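You operate a simulated robot arm through the tools that you are given. There is no shell and no other tool. Be economical: measure what you need, move in short steps, check, and stop when the job is done.

Carry out the task below with a simulated robot arm. There is one attempt and no reset: what you move stays moved.

TASK
Couple each trolley hose to the air spring of its colour and charge both to the test card's figure.
Fine: both hoses home and the regulator on that figure before the fill valve opens; shut it once both line read-outs show the figure. Leave them charged. Where these are worked on the way, their far stop is far enough and under half their travel is too little: fill valve.

The check looks at the end state, three seconds after you hand in, the way a careful person would. Anything else that was tipped, shoved, dropped, spilled or broken makes it a failure.

THE ROBOT
A 7-joint arm with a two-finger parallel gripper on a trunk, on a base that drives. Base frame: it is fixed to the floor where the robot stands at the start and does not move with it; the origin is under the middle of the robot, x ahead of it, y to its left, z up; the surface under the hand at the start is at about z = 0.6. Lengths are in m, angles in rad, forces in N, time in s.
Its first joint turns from -2.897 to 2.897 rad. Places, roughly: blue line read-out [0.9, -0.4, 0.8]; fill valve [0.5, -0.2, 0.6]; port on the blue plate [0.7, -0.5, 0.7]; port on the red plate [0.7, -0.1, 0.7]; red line read-out [0.9, 0, 0.8]; test card [1, -0.2, 0.8]; trolley regulator [0.5, -0.3, 0.6]. Payload 3.43 kg.
Tool frame: the origin (TCP) lies between the finger pads and is the grasp point; the fingertips stand 0.03 m ahead of it; z points along the fingers, y is the line along which they close. The gripper opens to 0.094 m. The fingers are 0.028 m wide and 0.01 m thick; the gripper's body (0.05 by 0.096 m) begins 0.055 m behind the TCP.
Orientation is that of the tool frame in the base frame, as a unit quaternion [w, x, y, z]. With the fingers straight down and closing along the base's y, the tool's x points along the base's -x, its y along +y and its z along -z.

THE INTERFACE
- The arm moves only by the tool send_rows. Its argument "moves" is a list of rows, each a list of 7 numbers: the gripper command, from -1 (shut) to 1 (fully open), values between in proportion, then the shift along the tool's x, y, z in m, then the turn, a rotation vector about the tool's x, y, z in rad. In form: [[grip, x, y, z, rx, ry, rz], ...]. A call has 1 to 20 rows; each row shifts and turns the commanded pose from where the row before left it, along the tool's axes as they then stand. A row lasts 0.2 s, in which the tool goes at most 0.05 m and 0.15 rad; a call with a longer step from one row to the next is refused whole, and so is a gripper value outside its range. A pose out of reach is approached as far as the arm can. The call stops where the force on the tool passes 80 N (or 10 N more than at its start, if that is more) or the arm is blocked; 0.2 s more then pass. Each finger travels about 0.045 m/s and halts on what it meets, pressing with about 43 N; the grip force reading is that of the motor and also rises with nothing between the fingers. The clock runs only during rows and for 0.2 s after the last one: add rows that do not move to give the fingers time. The reply holds the time, the measured pose of the TCP, the force on the tool along the base axes, the opening and the grip force, in the units named above and with some noise, with the torque about the TCP (base axes, N m) and any sound that the robot's microphone picked up.
- Cameras (640 x 400 px; columns grow to the right, rows downward): "scene" is now at [0.0107, 0.1673, 1.3797]; the picture's right is [-0.59, -0.81, 0.00], its down [-0.52, 0.38, -0.77] and it looks along [0.62, -0.45, -0.64] (base axes); focal length 252 px, centre (320, 200). "wrist" rides on the gripper at [0.076, 0.014, -0.102] in the tool frame; the picture's right is [-0.18, 0.98, 0.00], its down [-0.75, -0.14, -0.64] and it looks along [-0.63, -0.12, 0.77] (tool axes); focal length 243 px, centre (320, 200). There is no depth. A picture from a camera that has moved, and an enlarged one, comes with that camera's place and axes in the base frame and with its lens.
- snapshot(camera): a new picture of that camera. The clock stands still meanwhile.
- steer(legs): drives the robot by 1 to 6 legs, each [ahead, turn to the left] in m and rad, along the robot's own axes; the way and the turn of a leg run together, so that a leg with both is an arc; at most 1.5 m and 3.142 rad a leg. The arm and the cameras ride along, it lands a little off, and it stops where it bumps. It gives what a move gives.
- turn_head(pan, tilt): turns the head with the scene camera to pan (to the left, within 2.094 rad either way) and tilt (down, from -0.506 to 1.204), counted from straight ahead of the robot. It gives what a move gives.
- enlarge(camera, box): a new picture of the part [left, top, right, bottom] of that camera's present view, enlarged. The clock stands still meanwhile.
- finish_job(): hands the job in; it is judged then, once.

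Work in short steps. Places have to be worked out from the pictures, the camera data and where the tool is seen: move nearer, look again, correct. Check each grasp and each placing, and mend what went wrong. You have 120 turns and 78 pictures in all, those below and enlarged ones among them. Open the gripper and draw the arm clear of the work before you hand the job in, unless the task says otherwise; then end with one line.

The tools are called as a command line: name --pt "numbers of a row" for each row, then --argument value for the rest, lists and objects as JSON in quotes. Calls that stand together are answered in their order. send_rows: Moves the arm, as the interface text tells. Its arguments: {"type":"object","properties":{"moves":{"type":"array"}},"required":["moves"]} The other tools are called the same way: steer (legs) drives the base; turn_head (pan, tilt) turns the head that bears the scene camera; snapshot (camera) takes a picture; enlarge (camera, box) takes an enlarged picture of a part of a camera's view; finish_job () hands the job in.

At the start:

```text
t: 0.0
tcp_pos: [0.5826, -0.1503, 0.9846]
ee_rot: [0.0, -0.008, 1.0, 0.0]
force: [-0.1, -0.3, 0.0]
wrist_torque: [0.0, 0.0, -0.02]
finger_gap: 0.0942
grasp_force: 0.1
robot x, y, heading: [-0.0002, -0.0234, 0.001]
head pan, tilt: [-0.632, 0.696]
```

scene: 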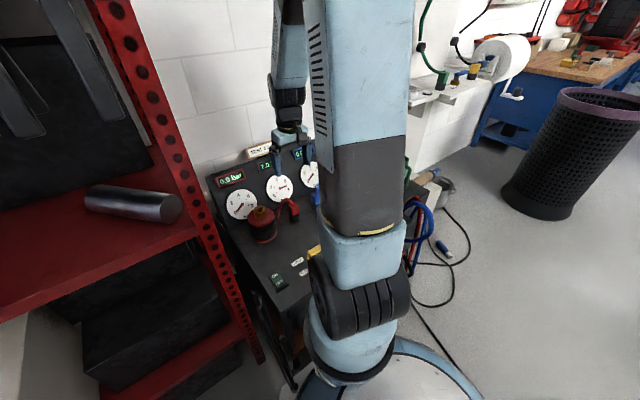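
wrist: 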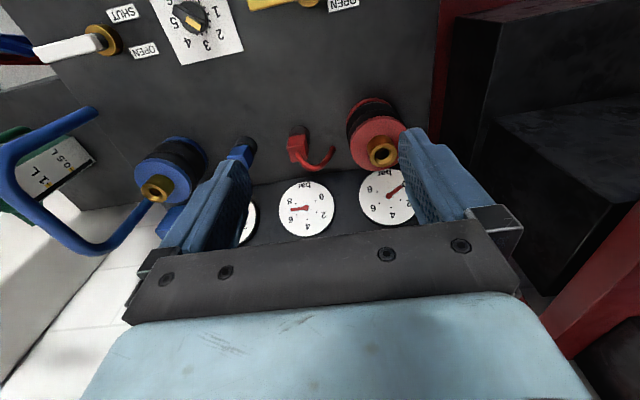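

The view is partly hidden by the arm; I'll enlarge the wrist view and the scene's read-out region to learn the layout.

enlarge --camera "wrist" --box '[0, 0, 440, 270]'

enlarge --camera "scene" --box '[190, 120, 340, 310]'

```text
1.45 times, centred on (220, 135) of wrist
camera zoom: at [0.5074, -0.1365, 1.0872], right [0.17, 0.99, 0.0], down [0.76, -0.13, 0.64], along [0.63, -0.11, -0.77], focal length 353 px, centre (466, 294)
```

zoom: 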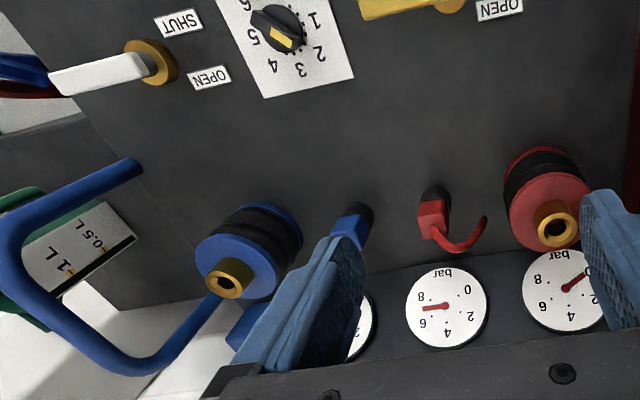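

```text
2.11 times, centred on (265, 215) of scene
camera zoom: at [0.0107, 0.1673, 1.3797], right [-0.59, -0.81, 0.0], down [-0.52, 0.38, -0.77], along [0.62, -0.45, -0.64], focal length 531 px, centre (436, 168)
```

zoom: 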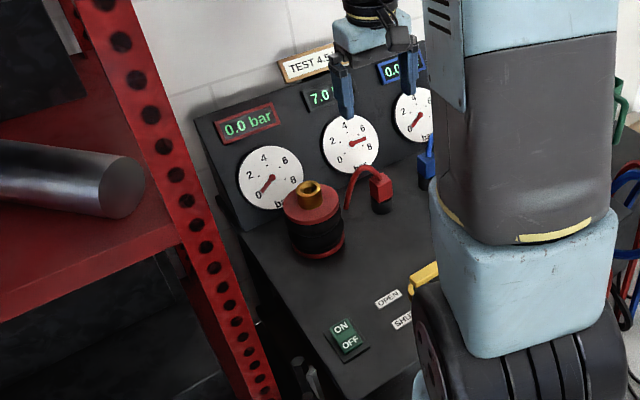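

I need a clearer look at the whole panel and test card: raise the hand and tilt the wrist camera forward.

send_rows --pt "1 0 0 -0.04 0 0 0" --pt "1 0 0 -0.04 0 0 0" --pt "1 0 0 0 0 -0.14 0" --pt "1 0 0 0 0 -0.14 0" --pt "1 0 0 0 0 -0.14 0"

snapshot --camera "wrist"

snapshot --camera "scene"

```text
t: 1.2
tcp_pos: [0.5826, -0.1505, 1.0661]
ee_rot: [0.209, -0.007, 0.978, 0.002]
force: [-0.3, -0.3, -0.4]
wrist_torque: [0.03, 0.02, 0.03]
finger_gap: 0.0942
grasp_force: 0.0
robot x, y, heading: [-0.0021, -0.0188, 0.004]
head pan, tilt: [-0.632, 0.696]
```

```text
73 pictures are left
camera wrist: at [0.4722, -0.1372, 1.1278], right [0.15, 0.99, 0.08], down [0.43, -0.13, 0.89], along [0.89, -0.1, -0.44], focal length 243 px, centre (320, 200)
```

wrist: 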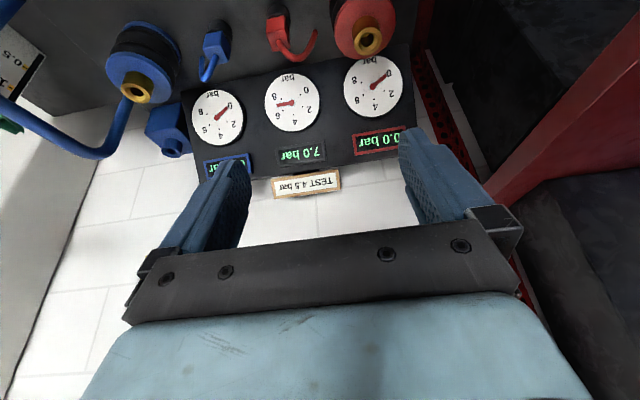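

```text
72 pictures are left
camera scene: at [0.0109, 0.1673, 1.3797], right [-0.59, -0.81, 0.0], down [-0.52, 0.38, -0.77], along [0.62, -0.45, -0.64], focal length 252 px, centre (320, 200)
```

scene: 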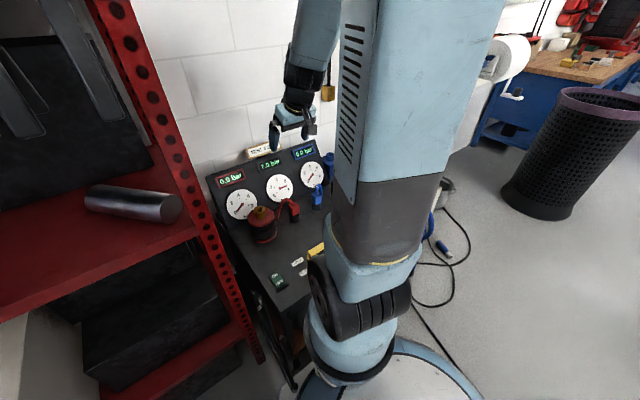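

Zooming on the card and hose holders.

enlarge --camera "wrist" --box '[180, 0, 420, 210]'

enlarge --camera "scene" --box '[200, 130, 340, 310]'

```text
1.90 times, centred on (300, 105) of wrist
camera zoom: at [0.4722, -0.1372, 1.1278], right [0.15, 0.99, 0.08], down [0.43, -0.13, 0.89], along [0.89, -0.1, -0.44], focal length 462 px, centre (358, 381)
```

zoom: 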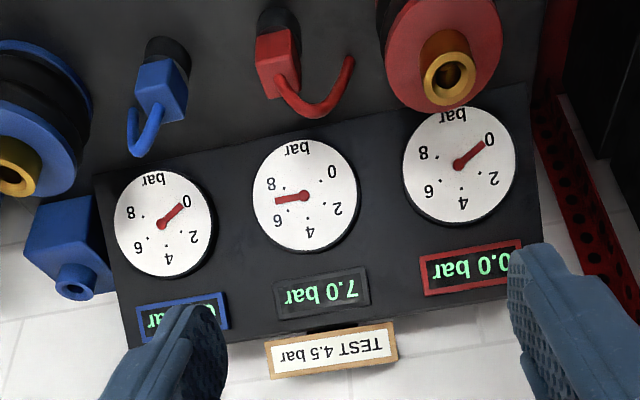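

```text
2.22 times, centred on (270, 220) of scene
camera zoom: at [0.0109, 0.1673, 1.3797], right [-0.59, -0.81, 0.0], down [-0.52, 0.38, -0.77], along [0.62, -0.45, -0.64], focal length 560 px, centre (431, 156)
```

zoom: 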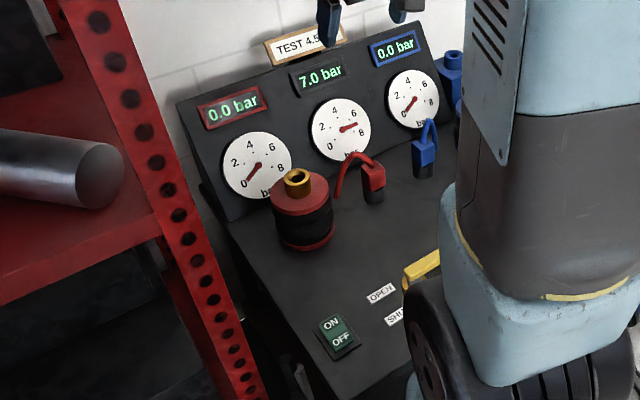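

Card says 4.5 bar, the middle gauge reads 7.0. Now tilt the wrist back to see the valve and regulator near side from above.

send_rows --pt "1 0 0 0 0 0.14 0" --pt "1 0 0 0 0 0.14 0" --pt "1 0 0 0 0 0.14 0" --pt "1 0 0 0 0 0.14 0" --pt "1 0 0 0 0 0.14 0" --pt "1 0 0 0 0 0.14 0"

snapshot --camera "wrist"

```text
t: 2.6
tcp_pos: [0.5825, -0.15, 1.0649]
ee_rot: [-0.21, -0.008, 0.978, -0.001]
force: [-1.2, 0.4, -0.3]
wrist_torque: [-0.02, -0.07, -0.01]
finger_gap: 0.0939
grasp_force: 0.0
robot x, y, heading: [0.0014, -0.0151, 0.003]
head pan, tilt: [-0.632, 0.696]
```

```text
69 pictures are left
camera wrist: at [0.5556, -0.1358, 1.1902], right [0.15, 0.99, -0.08], down [0.95, -0.13, 0.28], along [0.26, -0.11, -0.96], focal length 243 px, centre (320, 200)
```

wrist: 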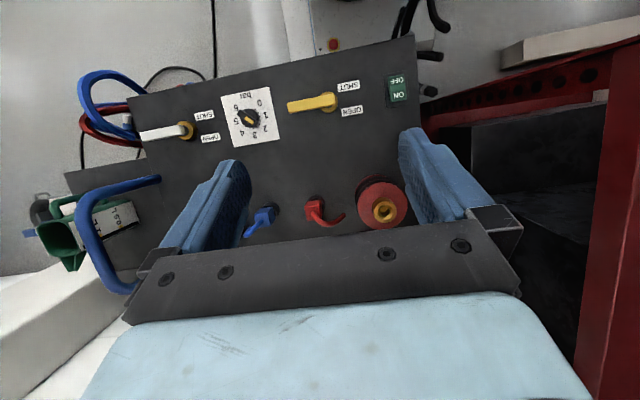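

enlarge --camera "wrist" --box '[120, 60, 440, 250]'

enlarge --camera "wrist" --box '[210, 80, 380, 160]'

```text
2.00 times, centred on (280, 155) of wrist
camera zoom: at [0.5556, -0.1358, 1.1902], right [0.15, 0.99, -0.08], down [0.95, -0.13, 0.28], along [0.26, -0.11, -0.96], focal length 485 px, centre (400, 290)
```

zoom: 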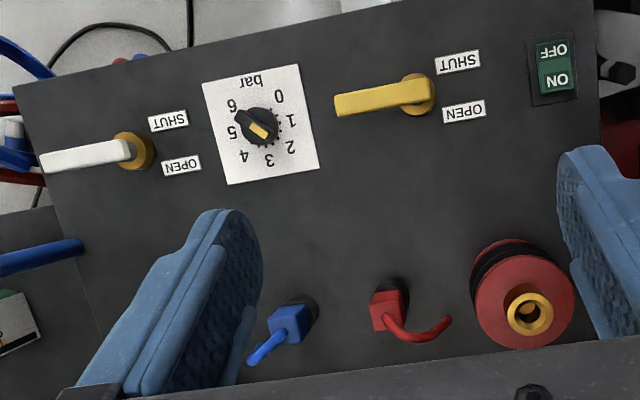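

```text
3.76 times, centred on (295, 120) of wrist
camera zoom: at [0.5556, -0.1358, 1.1902], right [0.15, 0.99, -0.08], down [0.95, -0.13, 0.28], along [0.26, -0.11, -0.96], focal length 913 px, centre (414, 501)
```

zoom: 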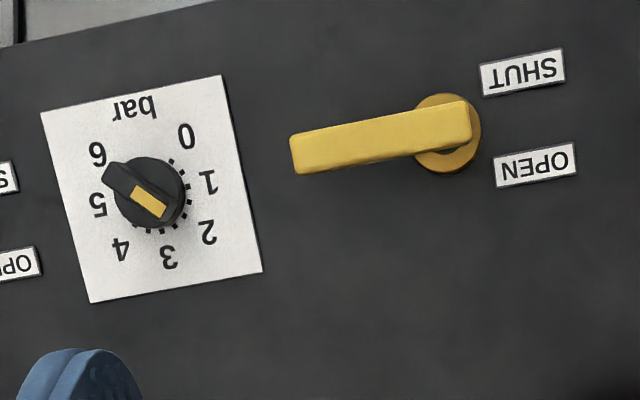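

The yellow lever looks like the fill valve (pivot ~[0.495,-0.146]) and the knob is at ~[0.50,-0.33]. I go nearer to read the knob and levers.

send_rows --pt "1 -0.0137 -0.022 0.03 0 0 0" --pt "1 -0.0137 -0.022 0.03 0 0 0" --pt "1 -0.0137 -0.022 0.03 0 0 0" --pt "1 -0.0137 -0.022 0.03 0 0 0" --pt "1 -0.0137 -0.022 0.03 0 0 0" --pt "1 -0.0137 -0.022 0.03 0 0 0"

snapshot --camera "wrist"

snapshot --camera "scene"

```text
t: 4.0
tcp_pos: [0.5864, -0.2819, 0.8677]
ee_rot: [-0.208, -0.008, 0.978, -0.002]
force: [0.0, 0.0, 1.0]
wrist_torque: [-0.03, -0.02, 0.01]
finger_gap: 0.0938
grasp_force: 0.1
robot x, y, heading: [-0.0, -0.0159, 0.002]
head pan, tilt: [-0.632, 0.696]
```

```text
66 pictures are left
camera wrist: at [0.5588, -0.2681, 0.9926], right [0.15, 0.99, -0.08], down [0.95, -0.13, 0.28], along [0.27, -0.11, -0.96], focal length 243 px, centre (320, 200)
```

wrist: 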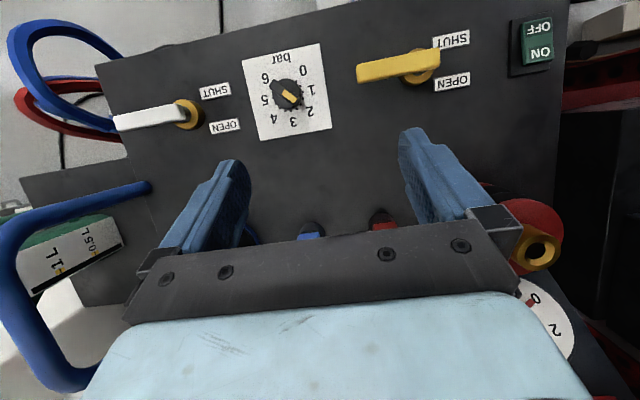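

```text
65 pictures are left
camera scene: at [0.0104, 0.1676, 1.3797], right [-0.59, -0.81, 0.0], down [-0.52, 0.38, -0.77], along [0.62, -0.45, -0.64], focal length 252 px, centre (320, 200)
```

scene: 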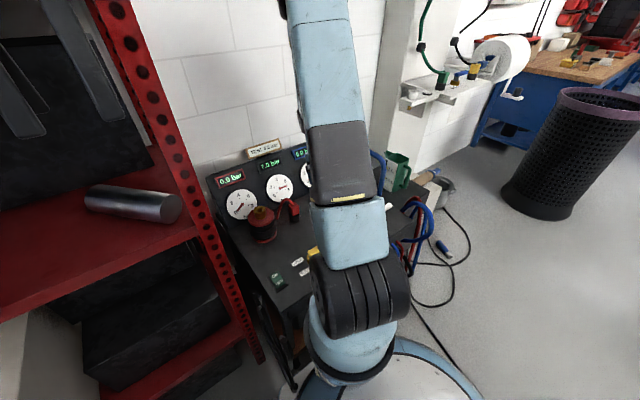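

enlarge --camera "wrist" --box '[240, 40, 340, 145]'

enlarge --camera "wrist" --box '[340, 10, 490, 110]'

```text
3.81 times, centred on (290, 92) of wrist
camera zoom: at [0.5588, -0.2681, 0.9926], right [0.15, 0.99, -0.08], down [0.95, -0.13, 0.28], along [0.27, -0.11, -0.96], focal length 924 px, centre (434, 610)
```

zoom: 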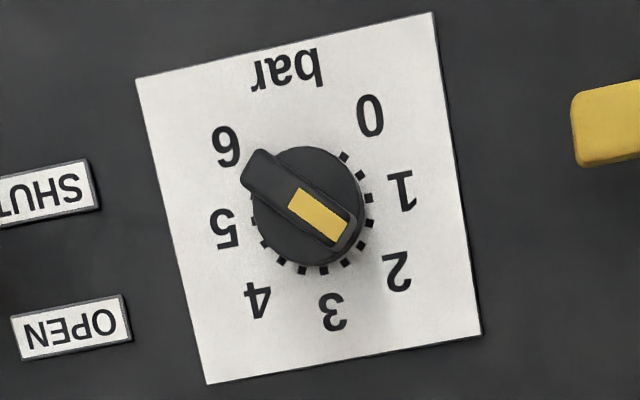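

```text
4.00 times, centred on (415, 60) of wrist
camera zoom: at [0.5588, -0.2681, 0.9926], right [0.15, 0.99, -0.08], down [0.95, -0.13, 0.28], along [0.27, -0.11, -0.96], focal length 970 px, centre (-60, 760)
```

zoom: 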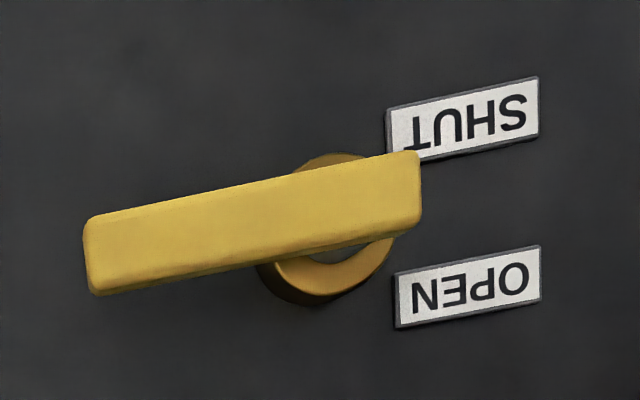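

The knob's yellow end points to about 2.1 bar (needs ~108° clockwise). Now look closely at the parked hose couplings.

send_rows --pt "1 0 0 0 0 -0.14 0" --pt "1 0 0 0 0 -0.14 0" --pt "1 0 0 0 0 -0.14 0" --pt "1 0.03 0 0 0 0 0" --pt "1 0.03 0 0 0 0 0"

snapshot --camera "wrist"

enlarge --camera "wrist" --box '[200, 60, 460, 260]'

```text
t: 5.2
tcp_pos: [0.5274, -0.2828, 0.8665]
ee_rot: [0.001, -0.009, 1.0, 0.0]
force: [0.4, -0.8, -0.5]
wrist_torque: [0.03, 0.01, 0.01]
finger_gap: 0.0941
grasp_force: 0.1
robot x, y, heading: [0.0024, -0.0191, 0.003]
head pan, tilt: [-0.632, 0.696]
```

```text
62 pictures are left
camera wrist: at [0.4516, -0.2691, 0.9694], right [0.17, 0.99, 0.0], down [0.76, -0.13, 0.64], along [0.63, -0.11, -0.77], focal length 243 px, centre (320, 200)
```

wrist: 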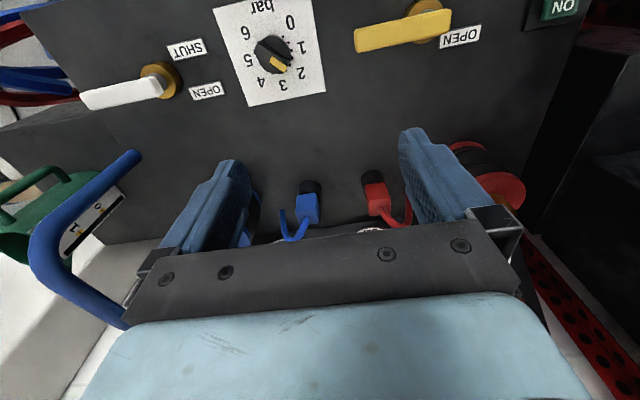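

```text
2.00 times, centred on (330, 160) of wrist
camera zoom: at [0.4516, -0.2691, 0.9694], right [0.17, 0.99, 0.0], down [0.76, -0.13, 0.64], along [0.63, -0.11, -0.77], focal length 485 px, centre (300, 280)
```

zoom: 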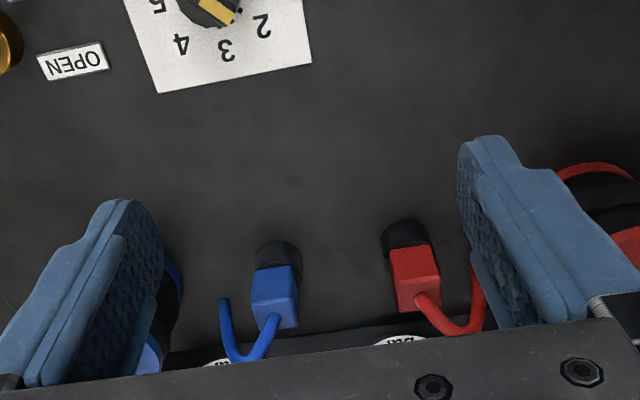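

Triangulated: red coupling ≈ [0.718,-0.218,0.655], blue ≈ [0.718,-0.337,0.657]. A zoomed scene view will show how hose and coupling sit on the stub.

enlarge --camera "scene" --box '[225, 165, 335, 250]'

```text
4.71 times, centred on (280, 208) of scene
camera zoom: at [0.011, 0.1672, 1.3797], right [-0.59, -0.81, 0.0], down [-0.52, 0.38, -0.77], along [0.62, -0.45, -0.64], focal length 1187 px, centre (508, 165)
```

zoom: 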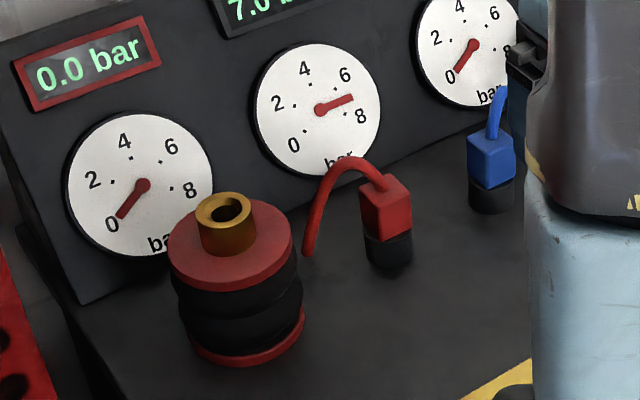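

The hose leaves each block's top and arcs diagonally, so I'll grip the blocks along x. Turn the tool 90° (camera on the −y side) and hover over the red coupling.

send_rows --pt "1 0 0 0 0 0 -0.1428" --pt "1 0 0 0 0 0 -0.1428" --pt "1 0 0 0 0 0 -0.1428" --pt "1 0 0 0 0 0 -0.1428" --pt "1 0 0 0 0 0 -0.1428" --pt "1 0 0 0 0 0 -0.1428" --pt "1 0 0 0 0 0 -0.1428" --pt "1 0 0 0 0 0 -0.1428" --pt "1 0 0 0 0 0 -0.1428" --pt "1 0 0 0 0 0 -0.1428" --pt "1 0 0 0 0 0 -0.1428" --pt "1 -0.013 -0.038 0.0 0 0 0" --pt "1 -0.013 -0.038 0.0 0 0 0" --pt "1 -0.013 -0.038 0.0134 0 0 0" --pt "1 -0.013 -0.038 0.0134 0 0 0" --pt "1 -0.013 -0.038 0.0134 0 0 0" --pt "1 0 0 0 0 0 0"

snapshot --camera "wrist"

enlarge --camera "scene" --box '[225, 135, 335, 250]'

```text
t: 8.8
tcp_pos: [0.7151, -0.2141, 0.829]
ee_rot: [0.001, 0.712, -0.702, 0.0]
force: [-0.1, -0.3, 0.2]
wrist_torque: [0.01, 0.0, -0.01]
finger_gap: 0.0939
grasp_force: 0.1
robot x, y, heading: [0.0048, -0.0181, -0.001]
head pan, tilt: [-0.632, 0.696]
```

```text
59 pictures are left
camera wrist: at [0.7028, -0.2901, 0.9313], right [-0.99, 0.17, 0.0], down [0.13, 0.76, 0.64], along [0.11, 0.63, -0.77], focal length 243 px, centre (320, 200)
```

wrist: 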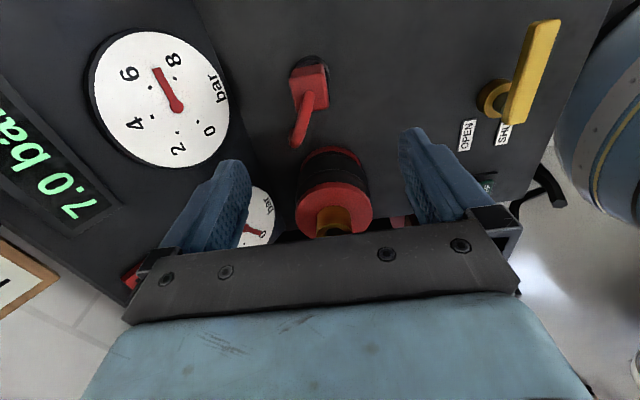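

```text
3.48 times, centred on (280, 192) of scene
camera zoom: at [0.0109, 0.1673, 1.3797], right [-0.59, -0.81, 0.0], down [-0.52, 0.38, -0.77], along [0.62, -0.45, -0.64], focal length 877 px, centre (459, 226)
```

zoom: 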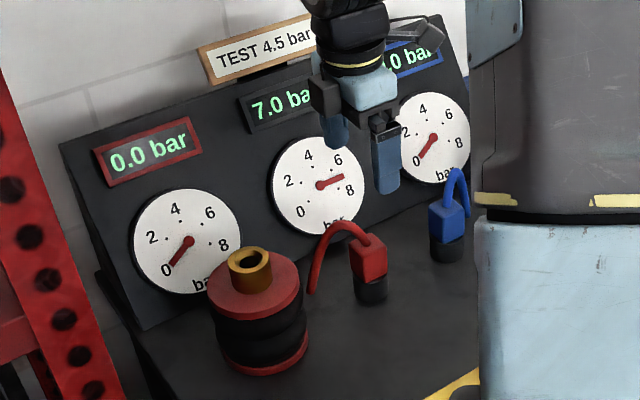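

Enlarge the wrist view to locate the block and its yaw accurately.

enlarge --camera "wrist" --box '[250, 40, 390, 160]'

```text
3.33 times, centred on (320, 100) of wrist
camera zoom: at [0.7028, -0.2901, 0.9313], right [-0.99, 0.17, 0.0], down [0.13, 0.76, 0.64], along [0.11, 0.63, -0.77], focal length 809 px, centre (320, 533)
```

zoom: 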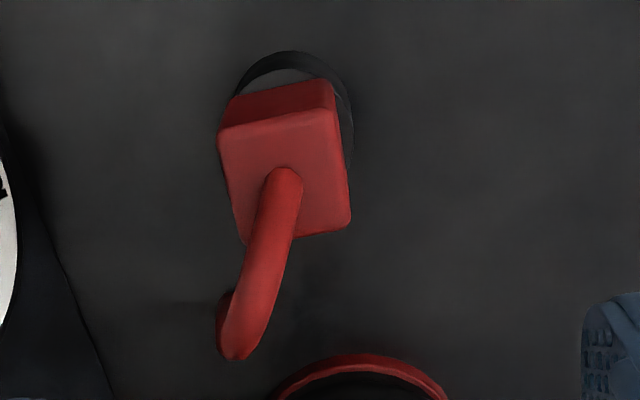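

Block is axis-aligned, 33 mm square, top centre ≈[0.724,-0.224,0.69]. Descend with a partial opening to straddle it.

send_rows --pt "0.4 0.0085 -0.009 0.03 0 0 0" --pt "0.4 0 0 0.04 0 0 0" --pt "0.4 0 0 0.03 0 0 0" --pt "0.4 0 0 0.025 0 0 0" --pt "0.4 0 0 0.015 0 0 0" --pt "0.4 0 0 0.006 0 0 0" --pt "0.4 0 0 0 0 0 0"

enlarge --camera "scene" --box '[225, 135, 335, 250]'

snapshot --camera "wrist"

```text
t: 10.4
tcp_pos: [0.7256, -0.2237, 0.6812]
ee_rot: [0.0, 0.713, -0.701, 0.0]
force: [0.1, 0.4, 0.2]
wrist_torque: [0.03, 0.0, 0.03]
finger_gap: 0.0657
grasp_force: 0.1
robot x, y, heading: [0.0003, -0.0205, -0.0]
head pan, tilt: [-0.632, 0.696]
```

```text
3.48 times, centred on (280, 192) of scene
camera zoom: at [0.0109, 0.1673, 1.3797], right [-0.59, -0.81, 0.0], down [-0.52, 0.38, -0.77], along [0.62, -0.45, -0.64], focal length 877 px, centre (459, 226)
```

zoom: 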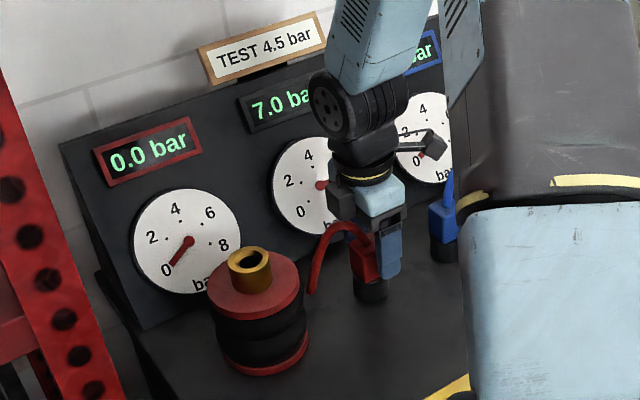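

```text
55 pictures are left
camera wrist: at [0.7125, -0.299, 0.7835], right [-0.99, 0.17, 0.0], down [0.13, 0.76, 0.64], along [0.11, 0.63, -0.77], focal length 243 px, centre (320, 200)
```

wrist: 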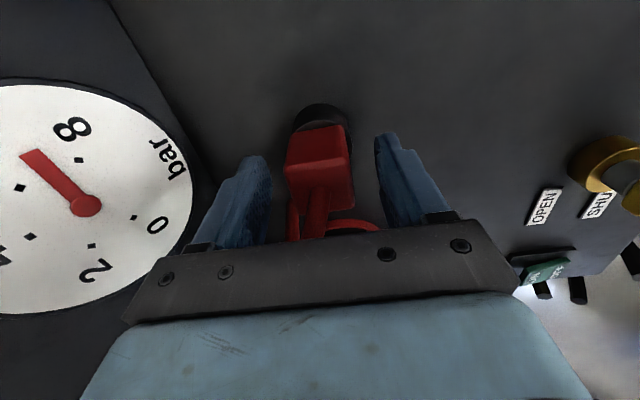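

Fingers straddle the red block well. Close.

send_rows --pt "-1 0 0 0 0 0 0" --pt "-1 0 0 0 0 0 0" --pt "-1 0 0 0 0 0 0" --pt "-1 0 0 0 0 0 0"

```text
t: 11.4
tcp_pos: [0.7257, -0.2244, 0.6833]
ee_rot: [0.0, 0.713, -0.702, 0.001]
force: [-0.1, 0.2, 22.1]
wrist_torque: [0.05, 0.43, -0.02]
finger_gap: 0.0354
grasp_force: 42.5
robot x, y, heading: [-0.0004, -0.0177, 0.0]
head pan, tilt: [-0.632, 0.696]
```

Gripped at 35 mm. Lift slowly and look.

send_rows --pt "-1 0 0 -0.01 0 0 0" --pt "-1 0 0 -0.01 0 0 0" --pt "-1 0 0 -0.02 0 0 0" --pt "-1 0 0 -0.03 0 0 0" --pt "-1 0 0 -0.03 0 0 0" --pt "-1 0 0 -0.03 0 0 0" --pt "-1 0 0 0 0 0 0"

snapshot --camera "wrist"

enlarge --camera "scene" --box '[225, 115, 335, 250]'

```text
t: 13.0
tcp_pos: [0.7255, -0.2237, 0.8126]
ee_rot: [0.001, 0.712, -0.702, -0.001]
force: [-0.5, 0.8, -1.8]
wrist_torque: [-0.01, -0.02, 0.02]
finger_gap: 0.0356
grasp_force: 43.1
robot x, y, heading: [-0.0001, -0.0172, -0.003]
head pan, tilt: [-0.632, 0.696]
```

```text
54 pictures are left
camera wrist: at [0.7132, -0.2993, 0.914], right [-0.99, 0.17, 0.0], down [0.13, 0.76, 0.64], along [0.11, 0.63, -0.77], focal length 243 px, centre (320, 200)
```

wrist: 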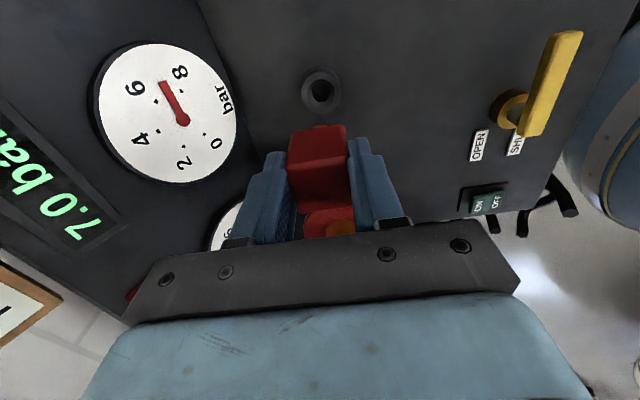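

```text
2.96 times, centred on (280, 182) of scene
camera zoom: at [0.011, 0.1672, 1.3797], right [-0.59, -0.81, 0.0], down [-0.52, 0.38, -0.77], along [0.62, -0.45, -0.64], focal length 747 px, centre (438, 252)
```

zoom: 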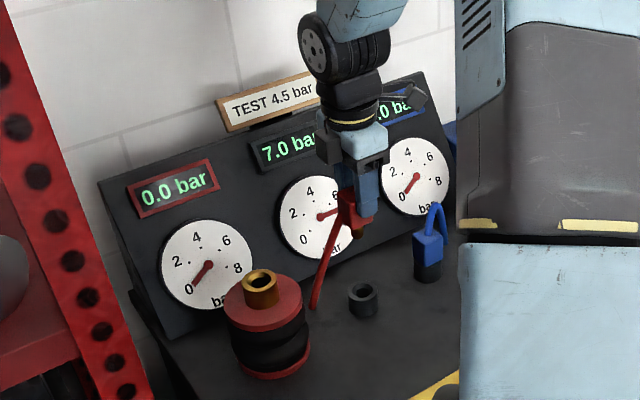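

The spigot is clear of its holder. Port estimate ≈[0.721,-0.066,0.733]; move to hover about 0.1 m above it.

send_rows --pt "-1 0 0 -0.03 0 0 0" --pt "-1 0 0 -0.027 0 0 0" --pt "-1 -0.03 0.001 0 0 0 0" --pt "-1 -0.03 0.001 0 0 0 0" --pt "-1 -0.03 0.001 0 0 0 0" --pt "-1 -0.03 0 0 0 0 0" --pt "-1 -0.03 0 0 0 0 0" --pt "-1 -0.008 0 0 0 0 0" --pt "-1 0 0 0 0 0 0"

snapshot --camera "wrist"

enlarge --camera "scene" --box '[205, 125, 315, 250]'

```text
t: 15.0
tcp_pos: [0.7191, -0.0661, 0.8673]
ee_rot: [0.0, 0.713, -0.702, -0.001]
force: [0.2, 0.0, -1.2]
wrist_torque: [-0.02, -0.02, 0.01]
finger_gap: 0.0354
grasp_force: 42.9
robot x, y, heading: [0.001, -0.0156, 0.002]
head pan, tilt: [-0.632, 0.696]
```

```text
52 pictures are left
camera wrist: at [0.7073, -0.141, 0.97], right [-0.99, 0.17, 0.0], down [0.13, 0.76, 0.64], along [0.11, 0.63, -0.77], focal length 243 px, centre (320, 200)
```

wrist: 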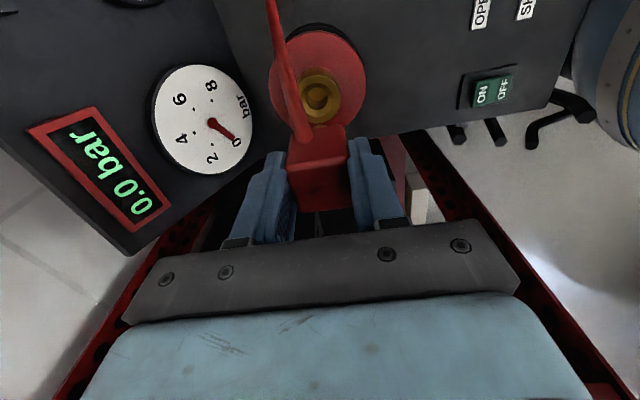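

```text
3.20 times, centred on (260, 188) of scene
camera zoom: at [0.0109, 0.1673, 1.3797], right [-0.59, -0.81, 0.0], down [-0.52, 0.38, -0.77], along [0.62, -0.45, -0.64], focal length 807 px, centre (512, 240)
```

zoom: 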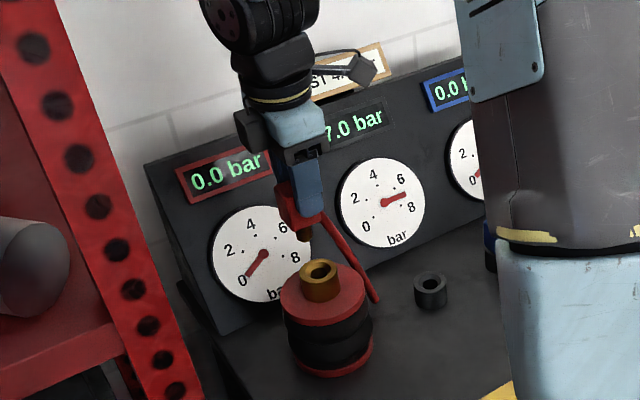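

Enlarge to fix the port centre precisely.

enlarge --camera "wrist" --box '[260, 40, 380, 150]'

```text
3.64 times, centred on (320, 95) of wrist
camera zoom: at [0.7073, -0.141, 0.97], right [-0.99, 0.17, 0.0], down [0.13, 0.76, 0.64], along [0.11, 0.63, -0.77], focal length 882 px, centre (320, 582)
```

zoom: 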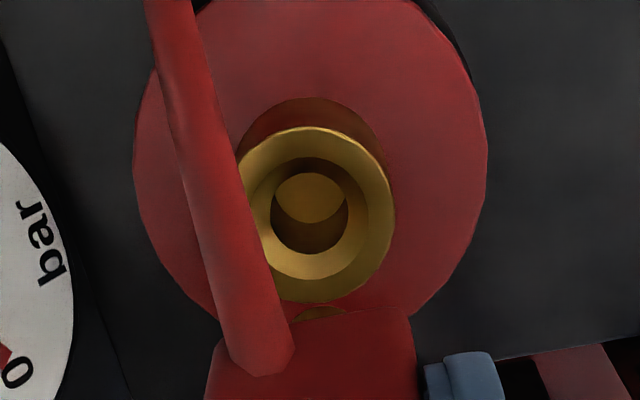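

Port and TCP agree within ~3 mm, but the spigot in the scene seems offset; zoom on it.

enlarge --camera "scene" --box '[235, 170, 285, 230]'

```text
6.67 times, centred on (260, 200) of scene
camera zoom: at [0.0109, 0.1673, 1.3797], right [-0.59, -0.81, 0.0], down [-0.52, 0.38, -0.77], along [0.62, -0.45, -0.64], focal length 1681 px, centre (720, 200)
```

zoom: 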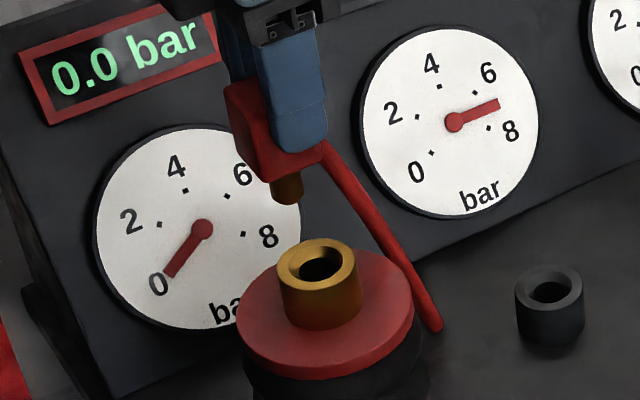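

Cross-checking both cameras, the port is ~6 mm to −y and 2 mm to +x of the spigot. Shift and go down to just above the rim, then look.

send_rows --pt "-1 0.006 -0.0025 0.01 0 0 0" --pt "-1 0 0 0.02 0 0 0" --pt "-1 0 0 0.015 0 0 0" --pt "-1 0 0 0 0 0 0"

enlarge --camera "scene" --box '[235, 170, 285, 230]'

enlarge --camera "wrist" --box '[240, 40, 400, 200]'

```text
t: 16.0
tcp_pos: [0.7218, -0.0718, 0.8226]
ee_rot: [0.001, 0.713, -0.701, 0.0]
force: [0.2, -0.4, -0.8]
wrist_torque: [-0.01, -0.04, -0.03]
finger_gap: 0.0356
grasp_force: 43.3
robot x, y, heading: [-0.0011, -0.0186, 0.0]
head pan, tilt: [-0.632, 0.696]
```

```text
6.67 times, centred on (260, 200) of scene
camera zoom: at [0.0109, 0.1673, 1.3797], right [-0.59, -0.81, 0.0], down [-0.52, 0.38, -0.77], along [0.62, -0.45, -0.64], focal length 1681 px, centre (720, 200)
```

zoom: 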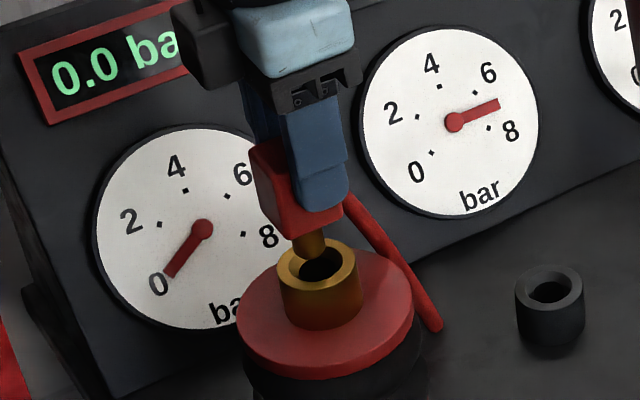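

```text
2.50 times, centred on (320, 120) of wrist
camera zoom: at [0.7098, -0.1473, 0.9249], right [-0.99, 0.17, 0.0], down [0.13, 0.76, 0.64], along [0.11, 0.63, -0.77], focal length 606 px, centre (320, 400)
```

zoom: 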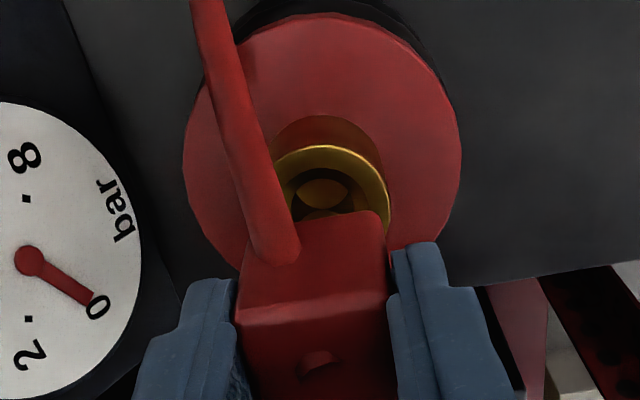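

The block's look puzzles me (hose position); zoom on it.

enlarge --camera "wrist" --box '[260, 100, 380, 240]'

```text
2.86 times, centred on (320, 170) of wrist
camera zoom: at [0.7098, -0.1473, 0.9249], right [-0.99, 0.17, 0.0], down [0.13, 0.76, 0.64], along [0.11, 0.63, -0.77], focal length 693 px, centre (320, 286)
```

zoom: 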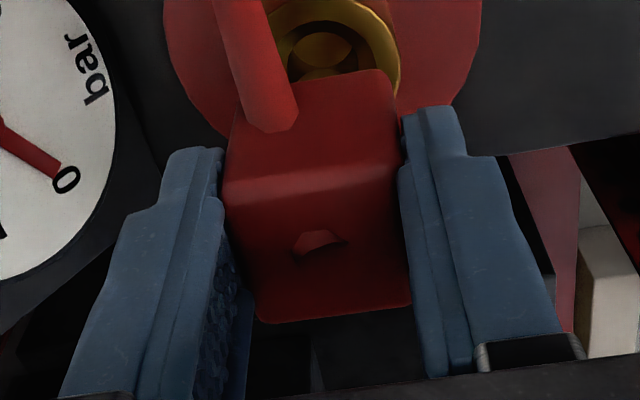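

The hose is just drawn through the block; block is square in the grip. Residual offset is small, inside the chamfer; nudge −y 2 mm and descend gently.

send_rows --pt "-1 0.002 0.001 0.01 0 0 0" --pt "-1 0 0 0.006 0 0 0" --pt "-1 0 0 0.005 0 0 0" --pt "-1 0 0 0 0 0 0"

enlarge --camera "scene" --box '[235, 170, 285, 230]'

```text
t: 17.0
tcp_pos: [0.7203, -0.0723, 0.8018]
ee_rot: [0.0, 0.713, -0.701, 0.0]
force: [-0.2, 0.3, -1.4]
wrist_torque: [-0.02, -0.02, -0.01]
finger_gap: 0.0354
grasp_force: 43.4
robot x, y, heading: [-0.0008, -0.019, -0.003]
head pan, tilt: [-0.632, 0.696]
```

```text
6.67 times, centred on (260, 200) of scene
camera zoom: at [0.0109, 0.1673, 1.3797], right [-0.59, -0.81, 0.0], down [-0.52, 0.38, -0.77], along [0.62, -0.45, -0.64], focal length 1681 px, centre (720, 200)
```

zoom: 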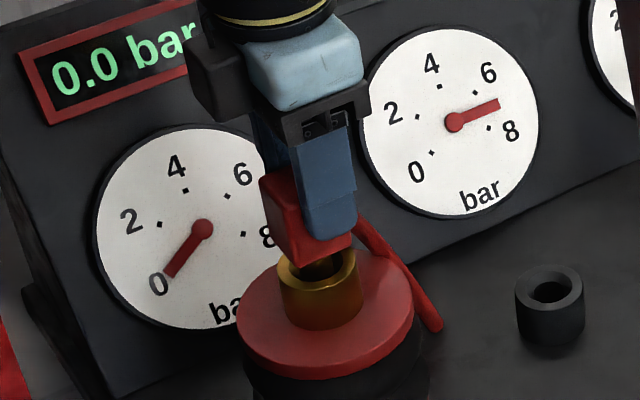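

Spigot is entering the hole with no contact force. Keep pushing down gently.

send_rows --pt "-1 0 0 0.005 0 0 0" --pt "-1 0 0 0.005 0 0 0" --pt "-1 0 0 0.005 0 0 0" --pt "-1 0 0 0.005 0 0 0" --pt "-1 0 0 0 0 0 0"

enlarge --camera "scene" --box '[235, 170, 285, 230]'

```text
t: 18.2
tcp_pos: [0.7213, -0.0734, 0.7853]
ee_rot: [-0.001, 0.712, -0.702, 0.002]
force: [-8.0, -1.8, 62.9]
wrist_torque: [0.04, 0.26, 0.03]
finger_gap: 0.0353
grasp_force: 42.8
robot x, y, heading: [0.0005, -0.0172, -0.0]
head pan, tilt: [-0.632, 0.696]
```

```text
6.67 times, centred on (260, 200) of scene
camera zoom: at [0.0078, 0.1674, 1.3798], right [-0.59, -0.81, 0.0], down [-0.52, 0.38, -0.77], along [0.62, -0.45, -0.64], focal length 1681 px, centre (720, 200)
```

zoom: 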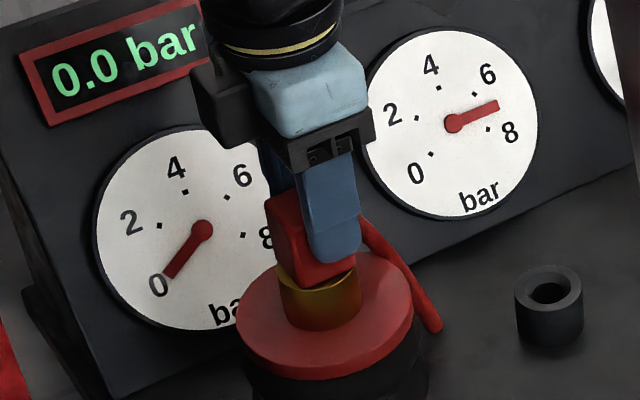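

Contact at 63 N with the block apparently on the rim; press slightly more to see whether it seats or clicks.

send_rows --pt "-1 0 0 0.003 0 0 0" --pt "-1 0 0 0.003 0 0 0" --pt "-1 0 0 0 0 0 0"

enlarge --camera "wrist" --box '[260, 60, 380, 200]'

```text
t: 18.5
tcp_pos: [0.7245, -0.0734, 0.7858]
ee_rot: [-0.002, 0.712, -0.702, 0.003]
force: [-4.5, 0.7, 24.7]
wrist_torque: [0.3, 0.13, -0.01]
finger_gap: 0.0353
grasp_force: 43.1
robot x, y, heading: [0.0002, -0.0171, -0.002]
head pan, tilt: [-0.632, 0.696]
stopped in row 1: the force on the tool passed its limit at 88 N (the readings are from after the stop); the commanded pose is now the measured one
```

```text
2.86 times, centred on (320, 130) of wrist
camera zoom: at [0.7102, -0.1495, 0.888], right [-0.99, 0.17, -0.01], down [0.12, 0.76, 0.64], along [0.11, 0.63, -0.77], focal length 693 px, centre (320, 400)
```

zoom: 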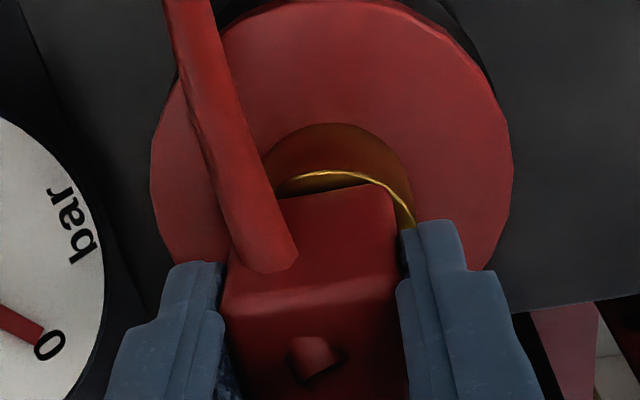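

It appears at rim level; a lateral 3 mm drift in x built up. Recentre x and press again moderately.

send_rows --pt "-1 0 0.003 0 0 0 0" --pt "-1 0 0 0.002 0 0 0" --pt "-1 0 0 0.002 0 0 0" --pt "-1 0 0 0 0 0 0"

enlarge --camera "scene" --box '[240, 185, 280, 225]'

```text
t: 19.3
tcp_pos: [0.7227, -0.0738, 0.7858]
ee_rot: [-0.003, 0.712, -0.702, 0.006]
force: [-5.5, -0.2, 18.8]
wrist_torque: [0.32, 0.71, -0.02]
finger_gap: 0.0352
grasp_force: 42.8
robot x, y, heading: [-0.0007, -0.0175, -0.002]
head pan, tilt: [-0.632, 0.696]
stopped in row 3: the force on the tool passed its limit at 86 N (the readings are from after the stop); the commanded pose is now the measured one
```

```text
10.00 times, centred on (260, 205) of scene
camera zoom: at [0.0099, 0.1673, 1.3797], right [-0.59, -0.81, 0.0], down [-0.52, 0.38, -0.77], along [0.62, -0.45, -0.64], focal length 2522 px, centre (920, 150)
```

zoom: 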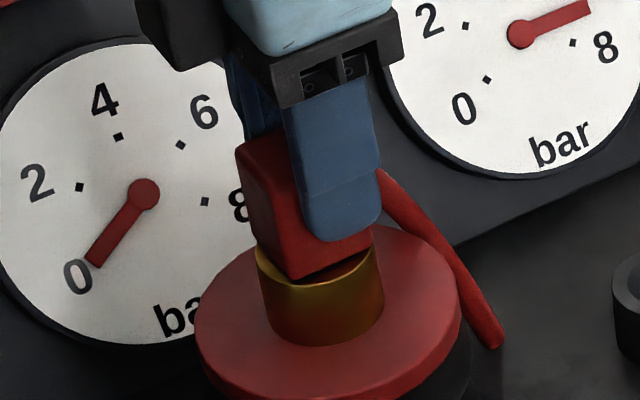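

Hard stop at rim level. Release the grip and inspect.

send_rows --pt "0.2 0 0 0 0 0 0" --pt "0.2 0 0 0 0 0 0" --pt "0.3 0 0 0 0 0 0" --pt "0.3 0 0 -0.02 0 0 0" --pt "0.3 0 0 -0.04 0 0 0" --pt "0.3 0 0 -0.04 0 0 0" --pt "0.3 0 0 0 0 0 0"

enlarge --camera "scene" --box '[240, 185, 280, 225]'

enlarge --camera "wrist" --box '[260, 20, 380, 160]'

```text
t: 20.9
tcp_pos: [0.7239, -0.0734, 0.885]
ee_rot: [-0.004, 0.712, -0.702, 0.005]
force: [-0.6, 0.9, 0.4]
wrist_torque: [0.03, 0.02, -0.02]
finger_gap: 0.0612
grasp_force: 0.0
robot x, y, heading: [0.0027, -0.0143, 0.004]
head pan, tilt: [-0.632, 0.696]
```

```text
10.00 times, centred on (260, 205) of scene
camera zoom: at [0.011, 0.1673, 1.3797], right [-0.59, -0.81, 0.0], down [-0.52, 0.38, -0.77], along [0.62, -0.45, -0.64], focal length 2522 px, centre (920, 150)
```

zoom: 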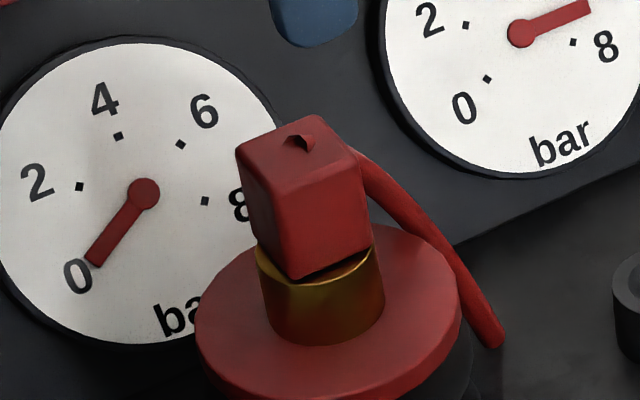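

```text
2.86 times, centred on (320, 90) of wrist
camera zoom: at [0.709, -0.1485, 0.9868], right [-0.99, 0.17, -0.01], down [0.12, 0.76, 0.64], along [0.12, 0.63, -0.77], focal length 693 px, centre (320, 514)
```

zoom: 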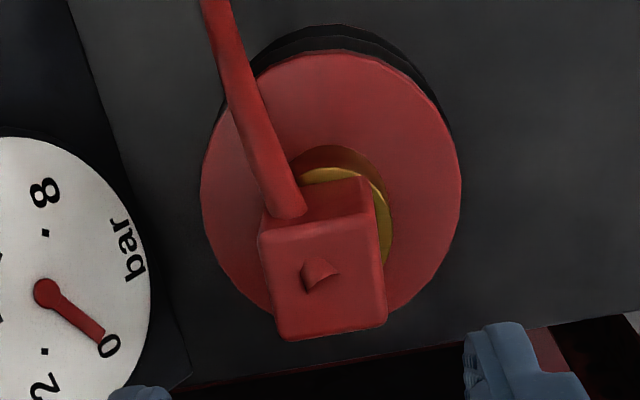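

The red plug sits fully down on the port (21 mm insertion matches the spigot length). Now go over the blue coupling.

send_rows --pt "0.4 0.045 0 0 0 0 0" --pt "0.4 0.045 0 0 0 0 0" --pt "0.4 0.045 0 0 0 0 0" --pt "0.4 0.045 0 0 0 0 0" --pt "0.4 0.045 0 0 0 0 0" --pt "0.4 0.037 0 0.01 0 0 0" --pt "0.4 0 0 0.045 0 0 0" --pt "0.4 0 0 0 0 0 0"

enlarge --camera "wrist" --box '[240, 20, 400, 160]'

```text
t: 22.7
tcp_pos: [0.7269, -0.336, 0.831]
ee_rot: [-0.004, 0.713, -0.701, 0.005]
force: [0.1, -0.1, 0.5]
wrist_torque: [0.0, -0.01, 0.0]
finger_gap: 0.0659
grasp_force: 0.1
robot x, y, heading: [0.0012, -0.0211, 0.003]
head pan, tilt: [-0.632, 0.696]
```

```text
2.86 times, centred on (320, 90) of wrist
camera zoom: at [0.713, -0.411, 0.9322], right [-0.99, 0.17, -0.01], down [0.12, 0.76, 0.64], along [0.12, 0.63, -0.77], focal length 693 px, centre (320, 514)
```

zoom: 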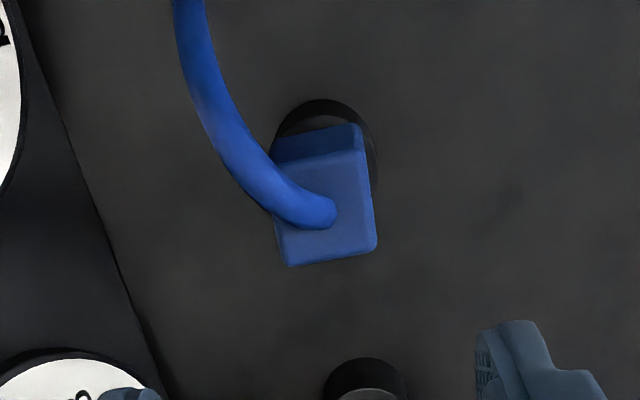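

Blue block centre ≈[0.727,-0.343]; its hose runs toward (+x,−y), so I grip 8 mm to the +y side of centre to keep the finger off the hose. Descend straight down.

send_rows --pt "0.4 0 0 0.04 0 0 0" --pt "0.4 0 0 0.04 0 0 0" --pt "0.4 0 0 0.035 0 0 0" --pt "0.4 0 0 0.02 0 0 0" --pt "0.4 0 0 0.013 0 0 0" --pt "0.4 0 0 0 0 0 0"

snapshot --camera "wrist"

```text
t: 24.1
tcp_pos: [0.7289, -0.3349, 0.6802]
ee_rot: [-0.003, 0.713, -0.701, 0.005]
force: [0.5, 0.8, 0.0]
wrist_torque: [-0.02, -0.01, -0.04]
finger_gap: 0.0659
grasp_force: 0.0
robot x, y, heading: [-0.0008, -0.0177, 0.003]
head pan, tilt: [-0.632, 0.696]
```

```text
38 pictures are left
camera wrist: at [0.7154, -0.4118, 0.7836], right [-0.99, 0.17, -0.01], down [0.12, 0.76, 0.64], along [0.12, 0.63, -0.77], focal length 243 px, centre (320, 200)
```

wrist: 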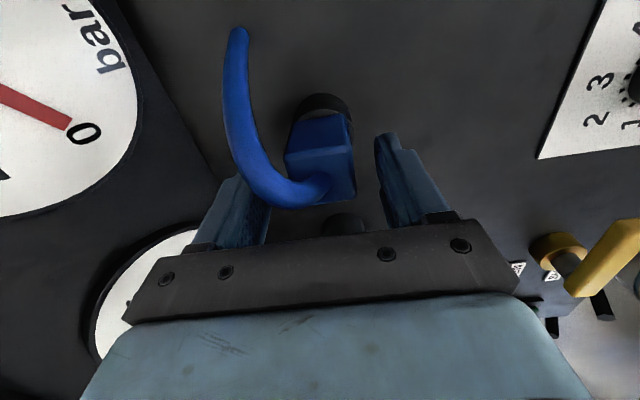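

Straddled; close on it and lift.

send_rows --pt "-1 0 0 -0.002 0 0 0" --pt "-1 0 0 0 0 0 0" --pt "-1 0 0 0 0 0 0" --pt "-1 0 0 0 0 0 0"

```text
t: 25.1
tcp_pos: [0.7295, -0.3357, 0.6832]
ee_rot: [-0.004, 0.713, -0.701, 0.005]
force: [-2.9, 0.0, 1.3]
wrist_torque: [0.13, 0.27, -0.06]
finger_gap: 0.0352
grasp_force: 43.1
robot x, y, heading: [0.0032, -0.0192, -0.001]
head pan, tilt: [-0.632, 0.696]
```

Gripped at 35 mm. Lift out and carry to hover over the blue port (estimate y≈−0.484).

send_rows --pt "-1 0 0 -0.01 0 0 0" --pt "-1 0 0 -0.01 0 0 0" --pt "-1 0 0 -0.03 0 0 0" --pt "-1 0 0 -0.045 0 0 0" --pt "-1 0 0 -0.045 0 0 0" --pt "-1 0 0 -0.045 0 0 0" --pt "-1 0.035 0.001 0 0 0 0" --pt "-1 0.035 0.001 0 0 0 0" --pt "-1 0.035 0.001 0 0 0 0" --pt "-1 0.035 0 0 0 0 0" --pt "-1 0 0 0 0 0 0"

snapshot --camera "wrist"

snapshot --camera "scene"

```text
t: 27.5
tcp_pos: [0.7258, -0.4757, 0.8695]
ee_rot: [-0.004, 0.712, -0.702, 0.005]
force: [0.4, -0.1, -0.9]
wrist_torque: [-0.02, 0.0, -0.02]
finger_gap: 0.0353
grasp_force: 43.1
robot x, y, heading: [0.0029, -0.0135, -0.001]
head pan, tilt: [-0.632, 0.696]
```

```text
37 pictures are left
camera wrist: at [0.7127, -0.552, 0.9715], right [-0.99, 0.17, -0.01], down [0.12, 0.76, 0.64], along [0.12, 0.63, -0.77], focal length 243 px, centre (320, 200)
```

wrist: 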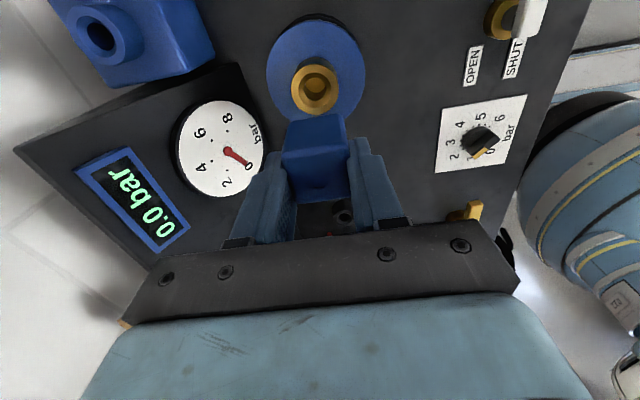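

```text
36 pictures are left
camera scene: at [0.0109, 0.1672, 1.3797], right [-0.59, -0.81, 0.0], down [-0.52, 0.38, -0.77], along [0.62, -0.45, -0.64], focal length 252 px, centre (320, 200)
```

scene: 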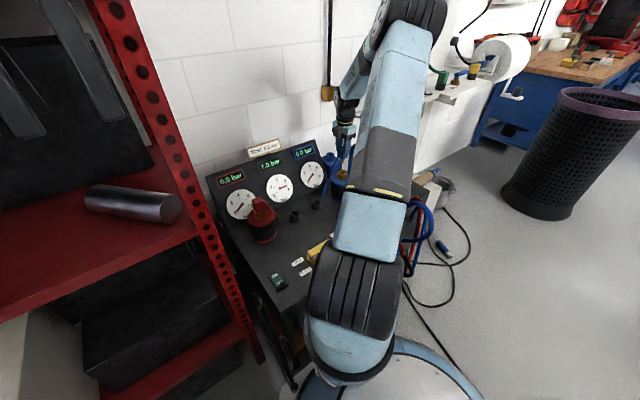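

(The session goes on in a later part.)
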